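You operate a simulated robot arm through the tools that you are given. There is no shell and no other tool. Be economical: measure what you need, move in short steps, check, and stop when the job is done.

Carry out the task below with a simulated robot arm. There is one attempt and no reset: what you move stays moved.

TASK
Stand the blue pad beside the green box. It goes on the side that lies toward x +0.0, y +1.0 (a direction in the base frame), with about 3 cm between them.
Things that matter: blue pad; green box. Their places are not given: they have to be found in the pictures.

It is judged by the outcome, as a careful person would: the job done as asked, and still so three seconds after it is handed in. It fails if anything else is knocked over, pushed out of place, dropped, spilled or broken.

THE ROBOT
A 7-joint arm with a two-finger parallel gripper, fixed in place. Base frame: the origin is at the foot of the arm, x ahead of it, y to its left, z up; the work surface is at about z = 0.904. Lengths are in m, angles in degrees, forces in N, time in s.
With the tool pointing down near the work surface it reaches from about 0.3 to 0.68 m from the base axis. Its first joint turns from -66.0 to 66.0 degrees. Payload 1.57 kg.
Tool frame: the origin (TCP) lies between the finger pads and is the grasp point; the fingertips stand 0.03 m ahead of it; z points along the fingers, y is the line along which they close. The gripper opens to 0.11 m. The fingers are 0.024 m wide and 0.012 m thick; the gripper's body (0.048 by 0.112 m) begins 0.078 m behind the TCP.
Orientation is that of the tool frame in the base frame, as a unit quaternion [x, y, z, w]. With the fingers straight down and closing along the base's y, the tool's x points along the base's -x, its y along +y and its z along -z.

THE INTERFACE
- The arm moves only by the tool drive_tool. Its argument "steps" is text: rows parted by semicolons, each of 7 numbers parted by spaces: the turn, a rotation vector about the base's x, y, z in degrees, then the shift along the base's x, y, z in m, then the opening, from 0 (shut) to 1 (fully open). In form: wx wy wz dx dy dz fingers; .... A call has 1 to 20 rows; each row shifts and turns the commanded pose from where the row before left it. A row lasts 0.2 s, in which the tool goes at most 0.05 m and 8.6 degrees; a call with a longer step from one row to the next is refused whole, and so is a gripper value outside its range. A pose out of reach is approached as far as the arm can. The call stops where the force on the tool passes 40 N (or 10 N more than at its start, if that is more) or the arm is blocked; 0.2 s more then pass. The fingers move at their own pace (about 0.108 m/s each) and stop on an object; they squeeze with about 41 N. The grip force told is the motor's: it shows also when the fingers shut on nothing. Time passes only in rows, and 0.2 s behind the last, so rows that do not move let the fingers close. It gives the time, the measured TCP pose, the force on the tool (base axes), the opening and the grip force at its end, in the units of the frame above (readings bear some noise).
- Cameras (640 x 400 px; columns grow to the right, rows downward): "scene" is fixed at [0.1684, -0.3864, 1.4367]; the picture's right is [0.82, -0.57, 0.00], its down [-0.26, -0.37, -0.89] and it looks along [0.51, 0.73, -0.45] (base axes); focal length 312 px, centre (320, 200). "wrist" rides on the gripper at [-0.036, 0, -0.08] in the tool frame; the picture's right is [0.00, -1.00, 0.00], its down [0.97, 0.00, -0.24] and it looks along [0.24, 0.00, 0.97] (tool axes); focal length 218 px, centre (320, 200).
- get_image(camera): a new picture of that camera. No time passes.
- point_at(camera, pixels): there is no depth. For up to 12 entries [column, row, z] of the newest picture of that camera ("zoom" is the newest enlarged one), the place [x, y] in the base frame at which the ray of that pixel passes the height z, good to about 0.003 m, but the place of the scene camera against the robot may be out by one fixed shift of up to 0.025 m in any direction. No time passes.
- zoom(camera, box): a new picture of the part [left, top, right, bottom] of that camera's present view, enlarged. No time passes.
- close_job(): hands the job in; it is judged then, once.

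Work in short steps. Measure before you move; look again where a grasp or a placing could have gone wrong, and mend it. You have 60 turns and 22 pictures in all, the two below and enlarged ones among them. Open the gripper and draw the arm clear of the work before you hand the job in, unless the task says otherwise; then end with one line.

The tools are called after ">>>" by a JSON object that holds its "fn" and its "kwargs". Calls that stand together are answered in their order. drive_tool: Moves the arm, as the interface text tells. Its arguments: {"type":"object","properties":{"steps":{"type":"string"}},"required":["steps"]} The other tools are called the same way: get_image (camera) takes a picture; point_at (camera, pixels) gives the place at which the rays of pixels pass given heights; zoom (camera, box) takes an enlarged picture of a part of a camera's view; close_job () hands the job in.

At the start:

```text
time: 0.0
tool_pos: [0.4725, -0.0819, 1.2173]
tool_rot: [-0.001, 1.0, 0.0, 0.001]
contact_force: [-0.8, -0.6, -0.1]
grip_width: 0.1099
finger_force: 0.1
```

scene: 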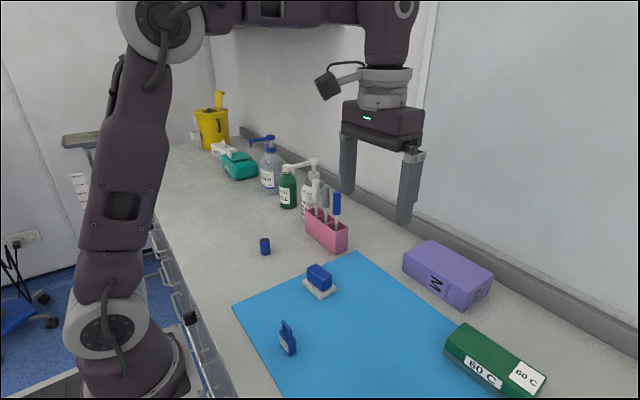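
wrist: 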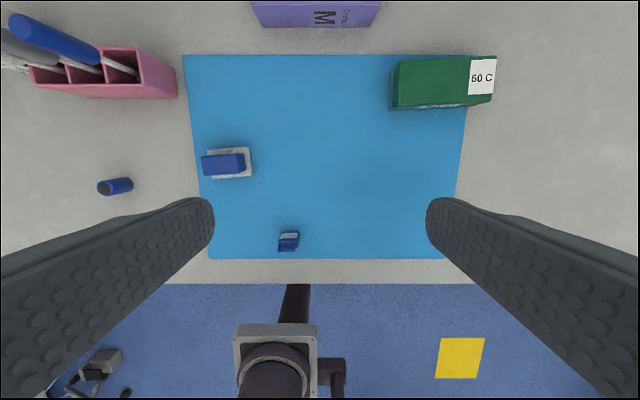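

I start by zooming in on the blue objects and the green box to tell which is the pad.

>>> {"fn": "zoom", "kwargs": {"camera": "scene", "box": [220, 230, 400, 380]}}

>>> {"fn": "zoom", "kwargs": {"camera": "wrist", "box": [180, 40, 500, 270]}}

```text
2.67 times, centred on (310, 305) of scene
```

zoom: 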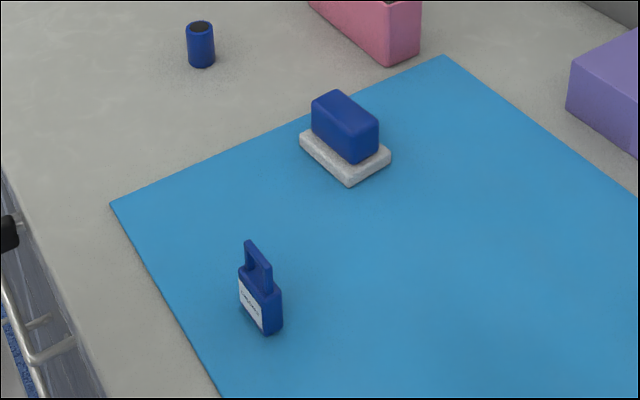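

```text
1.74 times, centred on (340, 155) of wrist
```

zoom: 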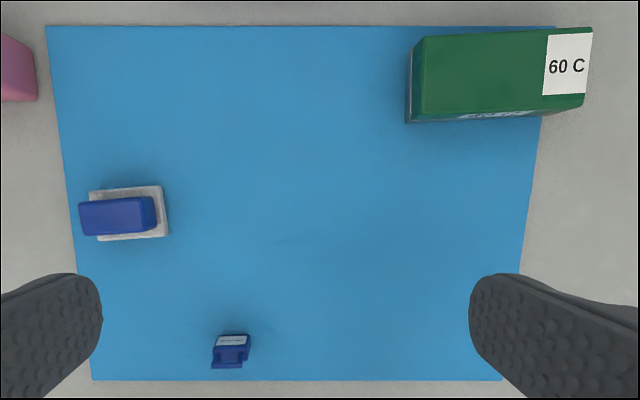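

The blue pad appears to be the blue block on the white pad (zoom 125,213), since the other blue item is a padlock. I measure it and the green box's left (+y) end.

>>> {"fn": "point_at", "kwargs": {"camera": "zoom", "pixels": [[90, 192, 0.914], [161, 186, 0.914], [168, 236, 0.914], [98, 241, 0.914], [78, 204, 0.95], [152, 196, 0.95], [157, 228, 0.95], [83, 236, 0.95], [405, 123, 0.905], [411, 48, 0.905], [415, 122, 0.96], [424, 37, 0.96]]}}

>>> {"fn": "point_at", "kwargs": {"camera": "scene", "pixels": [[305, 284, 0.914], [318, 299, 0.904], [337, 288, 0.914], [307, 266, 0.95], [322, 291, 0.914], [326, 280, 0.95], [445, 364, 0.904], [460, 324, 0.96]]}}

```text
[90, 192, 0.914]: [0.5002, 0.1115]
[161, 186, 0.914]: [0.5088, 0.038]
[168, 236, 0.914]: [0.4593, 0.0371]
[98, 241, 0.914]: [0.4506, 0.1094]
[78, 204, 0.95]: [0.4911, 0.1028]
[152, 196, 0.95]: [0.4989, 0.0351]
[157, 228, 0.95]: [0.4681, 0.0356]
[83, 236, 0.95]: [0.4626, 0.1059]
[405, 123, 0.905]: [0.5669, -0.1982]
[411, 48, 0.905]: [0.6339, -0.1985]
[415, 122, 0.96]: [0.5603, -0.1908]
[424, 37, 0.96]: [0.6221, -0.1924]
```

```text
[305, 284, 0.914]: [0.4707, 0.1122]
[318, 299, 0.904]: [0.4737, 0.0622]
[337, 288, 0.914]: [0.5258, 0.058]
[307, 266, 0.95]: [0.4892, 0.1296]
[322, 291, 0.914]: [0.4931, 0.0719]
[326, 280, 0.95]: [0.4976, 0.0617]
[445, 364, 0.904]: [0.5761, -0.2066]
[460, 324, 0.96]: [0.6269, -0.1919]
```

The pad is about 7 x 5 cm, centred near (0.480, 0.073) and turned about +6.7°. The green box's +y end is at y ≈ -0.197. I go above the pad with the tool turned about +97°, so the fingers close on the block's short side and the camera stays on the far side from the box.

>>> {"fn": "drive_tool", "kwargs": {"steps": "0 0 8.06 0.0006 0.0128 -0.0139 1;0 0 8.06 0.0006 0.0128 -0.0139 1;0 0 8.06 0.0006 0.0128 -0.0139 1;0 0 8.06 0.0006 0.0128 -0.0139 1;0 0 8.06 0.0006 0.0128 -0.0139 1;0 0 8.06 0.0006 0.0128 -0.0139 1;0 0 8.06 0.0006 0.0128 -0.0139 1;0 0 8.06 0.0006 0.0128 -0.0139 1;0 0 8.06 0.0006 0.0128 -0.0139 1;0 0 8.06 0.0006 0.0128 -0.0139 1;0 0 8.06 0.0006 0.0128 -0.0139 1;0 0 8.06 0.0006 0.0128 -0.0139 1;0 0 0 0 0 0 1;0 0 0 0 0 0 1"}}

>>> {"fn": "get_image", "kwargs": {"camera": "wrist"}}

```text
time: 3.0
tool_pos: [0.4785, 0.0729, 1.0491]
tool_rot: [0.748, -0.664, 0.0, 0.0]
contact_force: [-0.4, 0.2, 0.4]
grip_width: 0.1099
finger_force: 0.1
```

```text
17 pictures are left
```

wrist: 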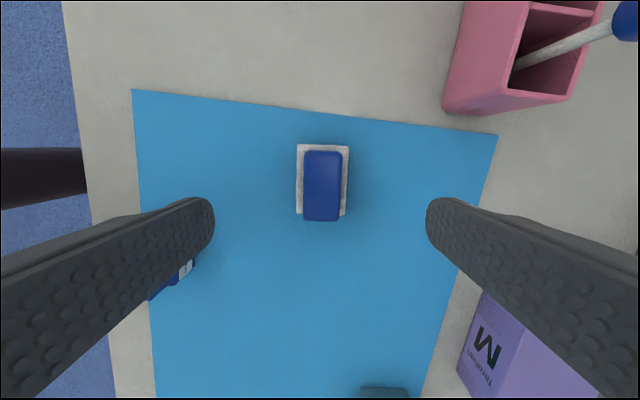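

The view is aligned with the pad: the white base spans columns 296–349 and rows 144–216. I re-measure the pad, and check the padlock's clearance from the fingers.

>>> {"fn": "point_at", "kwargs": {"camera": "wrist", "pixels": [[297, 144, 0.914], [349, 147, 0.914], [346, 216, 0.914], [296, 214, 0.914], [304, 151, 0.948], [342, 151, 0.948], [340, 221, 0.948], [304, 219, 0.948], [195, 265, 0.91], [360, 387, 0.95], [409, 388, 0.95]]}}

>>> {"fn": "zoom", "kwargs": {"camera": "wrist", "box": [270, 130, 370, 230]}}

```text
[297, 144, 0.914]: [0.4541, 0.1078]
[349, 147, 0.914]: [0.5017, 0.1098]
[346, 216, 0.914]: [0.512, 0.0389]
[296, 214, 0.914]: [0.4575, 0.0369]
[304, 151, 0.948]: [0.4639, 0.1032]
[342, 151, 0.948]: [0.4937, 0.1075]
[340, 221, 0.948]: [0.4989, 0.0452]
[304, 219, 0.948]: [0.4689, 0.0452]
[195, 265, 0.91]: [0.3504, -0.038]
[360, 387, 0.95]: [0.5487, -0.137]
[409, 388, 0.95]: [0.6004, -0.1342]
```

```text
4.00 times, centred on (320, 180) of wrist
```

zoom: 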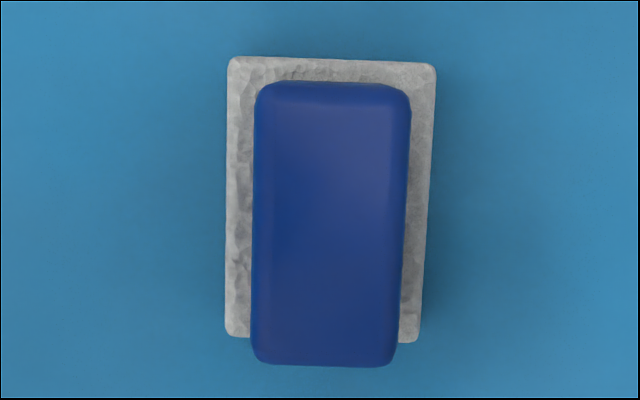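

The block is centred near (0.481, 0.075), about 0.03 wide, with its top around z 0.948 and the white pad's top around 0.917. I descend to TCP 0.955 so the tips stay above the white rim, then check before closing.

>>> {"fn": "drive_tool", "kwargs": {"steps": "0 0 0 0.002 0.001 -0.02 1;0 0 0 0 0 -0.02 1;0 0 0 0 0 -0.02 1;0 0 0 0 0 -0.02 1;0 0 0 0 0 -0.009 1;0 0 0 0 0 -0.005 1;0 0 0 0 0 0 1"}}

>>> {"fn": "zoom", "kwargs": {"camera": "scene", "box": [260, 220, 380, 320]}}

```text
time: 4.6
tool_pos: [0.4823, 0.0729, 0.9564]
tool_rot: [0.747, -0.665, 0.0, 0.0]
contact_force: [0.4, 0.4, 0.5]
grip_width: 0.1099
finger_force: 0.1
```

```text
4.00 times, centred on (320, 270) of scene
```

zoom: 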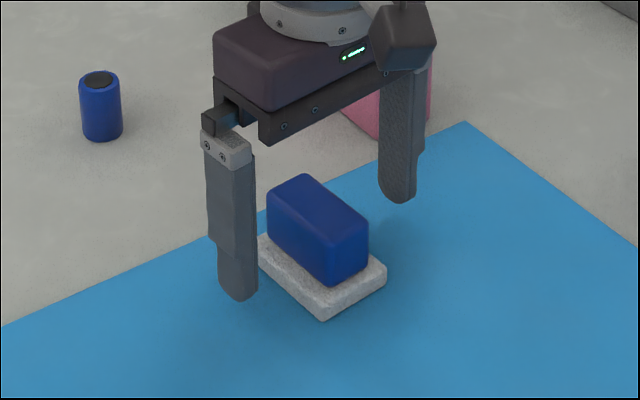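

The fingers straddle the block, with their tips a little above the white rim. I close and let them settle.

>>> {"fn": "drive_tool", "kwargs": {"steps": "0 0 0 0 0 0 0.5;0 0 0 0 0 0 0.2;0 0 0 0 0 0 0;0 0 0 0 0 0 0;0 0 0 0 0 0 0"}}

>>> {"fn": "zoom", "kwargs": {"camera": "scene", "box": [260, 220, 380, 320]}}

```text
time: 5.8
tool_pos: [0.4824, 0.0724, 0.9553]
tool_rot: [0.747, -0.665, 0.001, 0.001]
contact_force: [-0.7, -0.3, 0.1]
grip_width: 0.0309
finger_force: 40.3
```

```text
4.00 times, centred on (320, 270) of scene
```

zoom: 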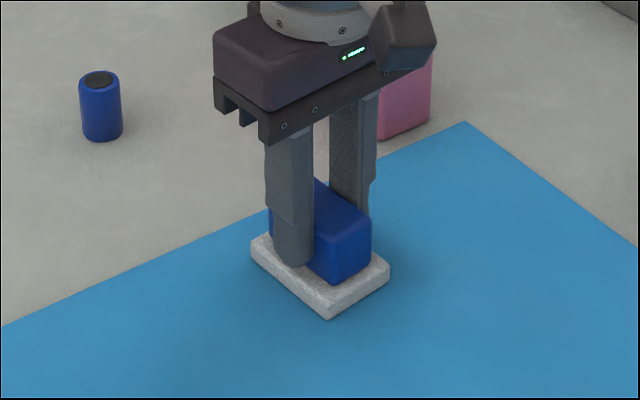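

The block is held at 0.031 width. I lift 0.10 and carry it to near the +y side of the green box, turning -6.7°, then look.

>>> {"fn": "drive_tool", "kwargs": {"steps": "0 0 0 0 0 0.01 0;0 0 0 0 0 0.03 0;0 0 0 0 0 0.03 0;0 0 0 0 0 0.03 0;0 0 -0.84 0.0144 -0.0235 0 0;0 0 -0.84 0.0144 -0.0235 0 0;0 0 -0.84 0.0144 -0.0235 0 0;0 0 -0.84 0.0144 -0.0235 0 0;0 0 -0.84 0.0144 -0.0235 0 0;0 0 -0.84 0.0144 -0.0235 0 0;0 0 -0.84 0.0144 -0.0235 0 0;0 0 -0.84 0.0144 -0.0235 0 0;0 0 0 0 0 0 0;0 0 0 0 0 0 0"}}

>>> {"fn": "get_image", "kwargs": {"camera": "wrist"}}

>>> {"fn": "get_image", "kwargs": {"camera": "scene"}}

```text
time: 8.8
tool_pos: [0.5961, -0.1154, 1.0541]
tool_rot: [-0.707, 0.707, -0.001, 0.0]
contact_force: [-0.5, -0.1, -0.9]
grip_width: 0.031
finger_force: 40.1
```

```text
13 pictures are left
```

wrist: 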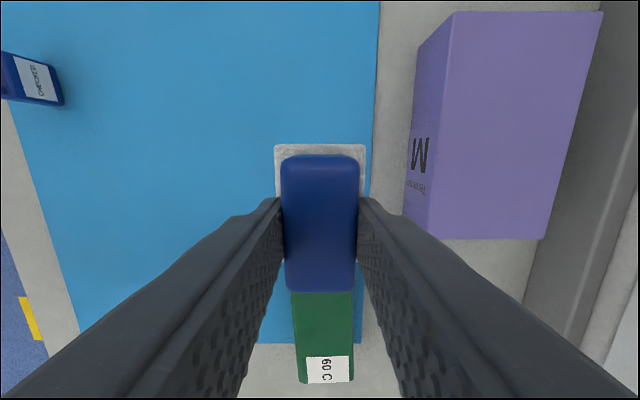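

```text
12 pictures are left
```

scene: 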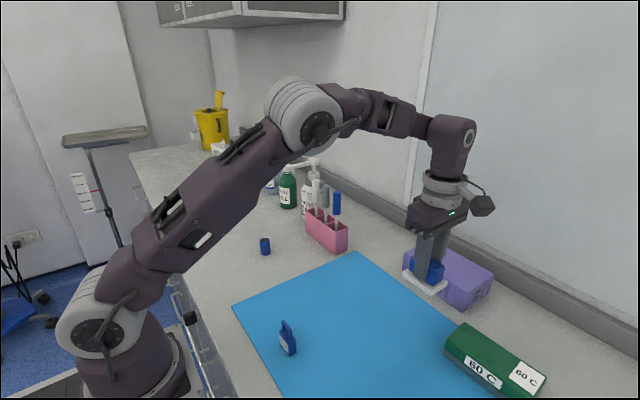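

I check the clearance to the purple box, the box's left end, and how the held pad sits (edges at rows 145–155).

>>> {"fn": "point_at", "kwargs": {"camera": "wrist", "pixels": [[405, 208, 0.905], [428, 238, 0.905], [428, 238, 1.0], [446, 100, 1.0], [274, 145, 1.015], [365, 145, 1.015], [292, 291, 0.96], [352, 291, 0.96], [299, 383, 0.96], [354, 380, 0.96]]}}

>>> {"fn": "zoom", "kwargs": {"camera": "scene", "box": [380, 220, 560, 400]}}

```text
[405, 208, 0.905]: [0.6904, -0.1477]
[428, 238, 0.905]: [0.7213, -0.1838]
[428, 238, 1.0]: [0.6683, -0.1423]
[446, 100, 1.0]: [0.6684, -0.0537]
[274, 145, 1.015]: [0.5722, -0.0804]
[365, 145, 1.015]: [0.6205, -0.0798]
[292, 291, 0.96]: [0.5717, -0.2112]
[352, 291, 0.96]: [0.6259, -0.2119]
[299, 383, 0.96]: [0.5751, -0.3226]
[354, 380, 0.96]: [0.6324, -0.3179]
```

```text
2.22 times, centred on (470, 310) of scene
```

zoom: 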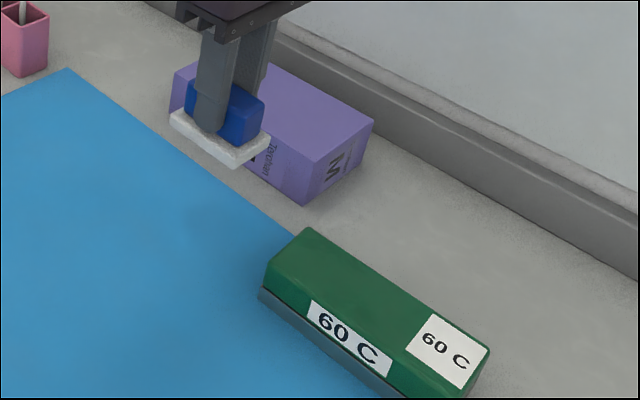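

The box's +y end is at y ≈ -0.198 and spans x 0.567–0.634, so the pad centre goes to about (0.599, -0.132). The purple box's front face is at x ≈ 0.69, which clears the gripper. I lower to about 2 cm above the surface and check.

>>> {"fn": "drive_tool", "kwargs": {"steps": "0 0 0 0.003 -0.0166 0 0;0 0 0 0 0 -0.02 0;0 0 0 0 0 -0.02 0;0 0 0 0 0 -0.02 0;0 0 0 0 0 -0.02 0;0 0 0 0 0 0 0;0 0 0 0 0 0 0"}}

>>> {"fn": "zoom", "kwargs": {"camera": "scene", "box": [380, 220, 560, 400]}}

```text
time: 10.4
tool_pos: [0.6022, -0.1326, 0.9752]
tool_rot: [-0.707, 0.707, 0.0, 0.0]
contact_force: [-0.4, 1.1, -0.9]
grip_width: 0.0311
finger_force: 40.0
```

```text
2.22 times, centred on (470, 310) of scene
```

zoom: 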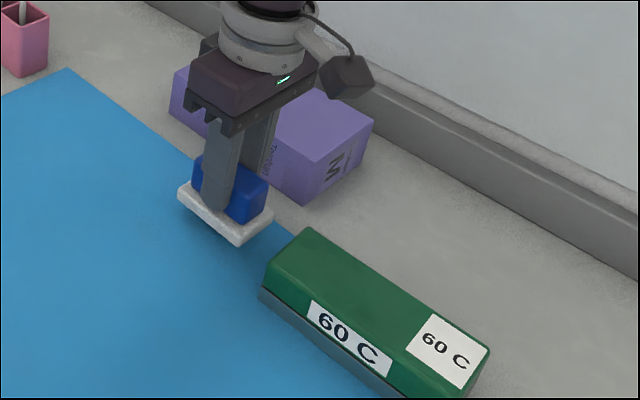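

The pad hangs level about 2 cm up, with a clear gap to the box. I lower the rest slowly.

>>> {"fn": "drive_tool", "kwargs": {"steps": "0 0 0 0 0 -0.008 0;0 0 0 0 0 -0.006 0;0 0 0 0 0 -0.004 0;0 0 0 0 0 -0.002 0;0 0 0 0 0 0 0;0 0 0 0 0 0 0"}}

>>> {"fn": "zoom", "kwargs": {"camera": "scene", "box": [380, 220, 560, 400]}}

```text
time: 11.8
tool_pos: [0.6001, -0.131, 0.9563]
tool_rot: [-0.707, 0.708, 0.0, 0.0]
contact_force: [-0.3, -0.5, 0.0]
grip_width: 0.0309
finger_force: 39.2
```

```text
2.22 times, centred on (470, 310) of scene
```

zoom: 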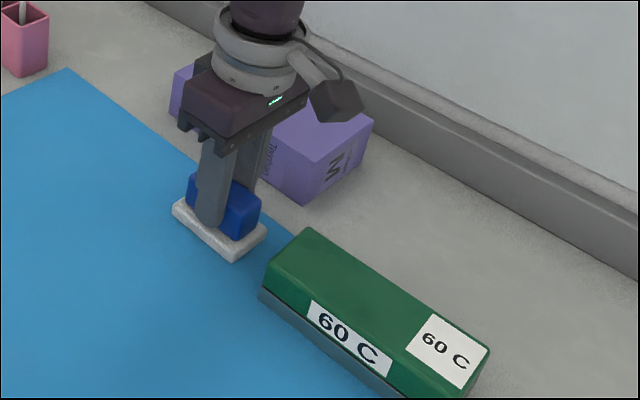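

I measure the gap from this view before letting go.

>>> {"fn": "point_at", "kwargs": {"camera": "zoom", "pixels": [[233, 261, 0.905], [267, 237, 0.908], [260, 298, 0.905], [173, 212, 0.908]]}}

>>> {"fn": "drive_tool", "kwargs": {"steps": "0 0 0 0 0 -0.001 0;0 0 0 0 0 -0.001 0;0 0 0 0 0 0 0"}}

```text
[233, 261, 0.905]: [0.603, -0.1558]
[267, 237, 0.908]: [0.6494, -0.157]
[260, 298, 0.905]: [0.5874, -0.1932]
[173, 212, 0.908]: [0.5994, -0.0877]
```

```text
time: 12.6
tool_pos: [0.5994, -0.132, 0.9552]
tool_rot: [0.707, -0.707, 0.002, -0.001]
contact_force: [0.7, 2.5, 30.4]
grip_width: 0.0307
finger_force: 39.9
```

The pad has touched down (30 N). The scene view gives a gap of about 3.7 cm and the wrist view about 3.0. I ease up 2 mm, shift 3 mm toward the box, set it down and release.

>>> {"fn": "drive_tool", "kwargs": {"steps": "0 0 0 0 0 0.003 0;0 0 0 0 -0.003 0 0;0 0 0 0 0 0 0;0 0 0 0 0 -0.002 0;0 0 0 0 0 0 0;0 0 0 0 0 0 0.35;0 0 0 0 0 0 0.6;0 0 0 0 0 0 0.6;0 0 0 0 0 0.01 0.6;0 0 0 0 0 0.03 0.6;0 0 0 0 0 0.04 0.6;0 0 0 0 0.02 0.04 0.6;0 0 0 0 0.04 0.03 0.6;0 0 0 0 0.04 0.02 0.6;0 0 0 0 0 0 0.6"}}

>>> {"fn": "zoom", "kwargs": {"camera": "scene", "box": [380, 220, 560, 400]}}

>>> {"fn": "get_image", "kwargs": {"camera": "wrist"}}

```text
time: 15.8
tool_pos: [0.5977, -0.0321, 1.1266]
tool_rot: [0.707, -0.707, 0.0, 0.0]
contact_force: [0.5, -0.3, 0.9]
grip_width: 0.0657
finger_force: 0.0
```

```text
2.22 times, centred on (470, 310) of scene
```

zoom: 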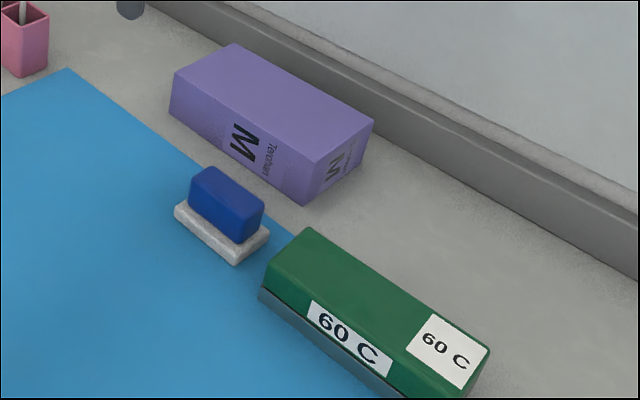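

```text
7 pictures are left
```

wrist: 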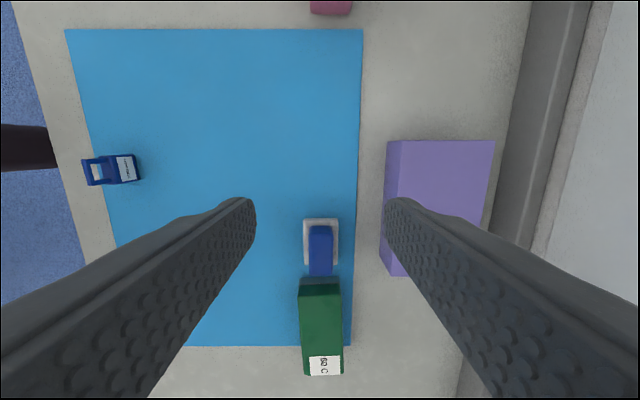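

The pad stands upright and alone, with nothing else disturbed. I measure the gap once more from both cameras.

>>> {"fn": "point_at", "kwargs": {"camera": "zoom", "pixels": [[235, 265, 0.905], [259, 297, 0.905], [270, 239, 0.905]]}}

>>> {"fn": "point_at", "kwargs": {"camera": "wrist", "pixels": [[304, 264, 0.915], [338, 264, 0.915], [303, 218, 0.915], [300, 279, 0.905], [339, 278, 0.905]]}}

>>> {"fn": "zoom", "kwargs": {"camera": "wrist", "box": [270, 200, 370, 300]}}

```text
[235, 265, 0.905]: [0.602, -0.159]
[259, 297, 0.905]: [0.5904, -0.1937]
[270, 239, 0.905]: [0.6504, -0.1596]
```

```text
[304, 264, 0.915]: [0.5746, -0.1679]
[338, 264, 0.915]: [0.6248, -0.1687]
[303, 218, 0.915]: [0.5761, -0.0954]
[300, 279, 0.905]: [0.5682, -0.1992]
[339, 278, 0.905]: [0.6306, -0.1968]
```

```text
4.00 times, centred on (320, 250) of wrist
```

zoom: 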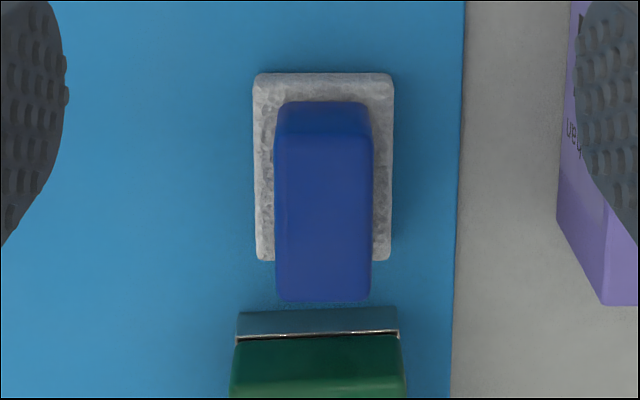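

Both views put the gap at about 3.0–3.4 cm. The pad is upright and lined up with the box, the gripper is open and the arm is clear, so I hand in.

>>> {"fn": "close_job", "kwargs": {}}

```text
The job is handed in.
```

The blue pad now stands upright on the +y side of the green box, about 3 cm away; nothing else was disturbed, and the job is handed in.
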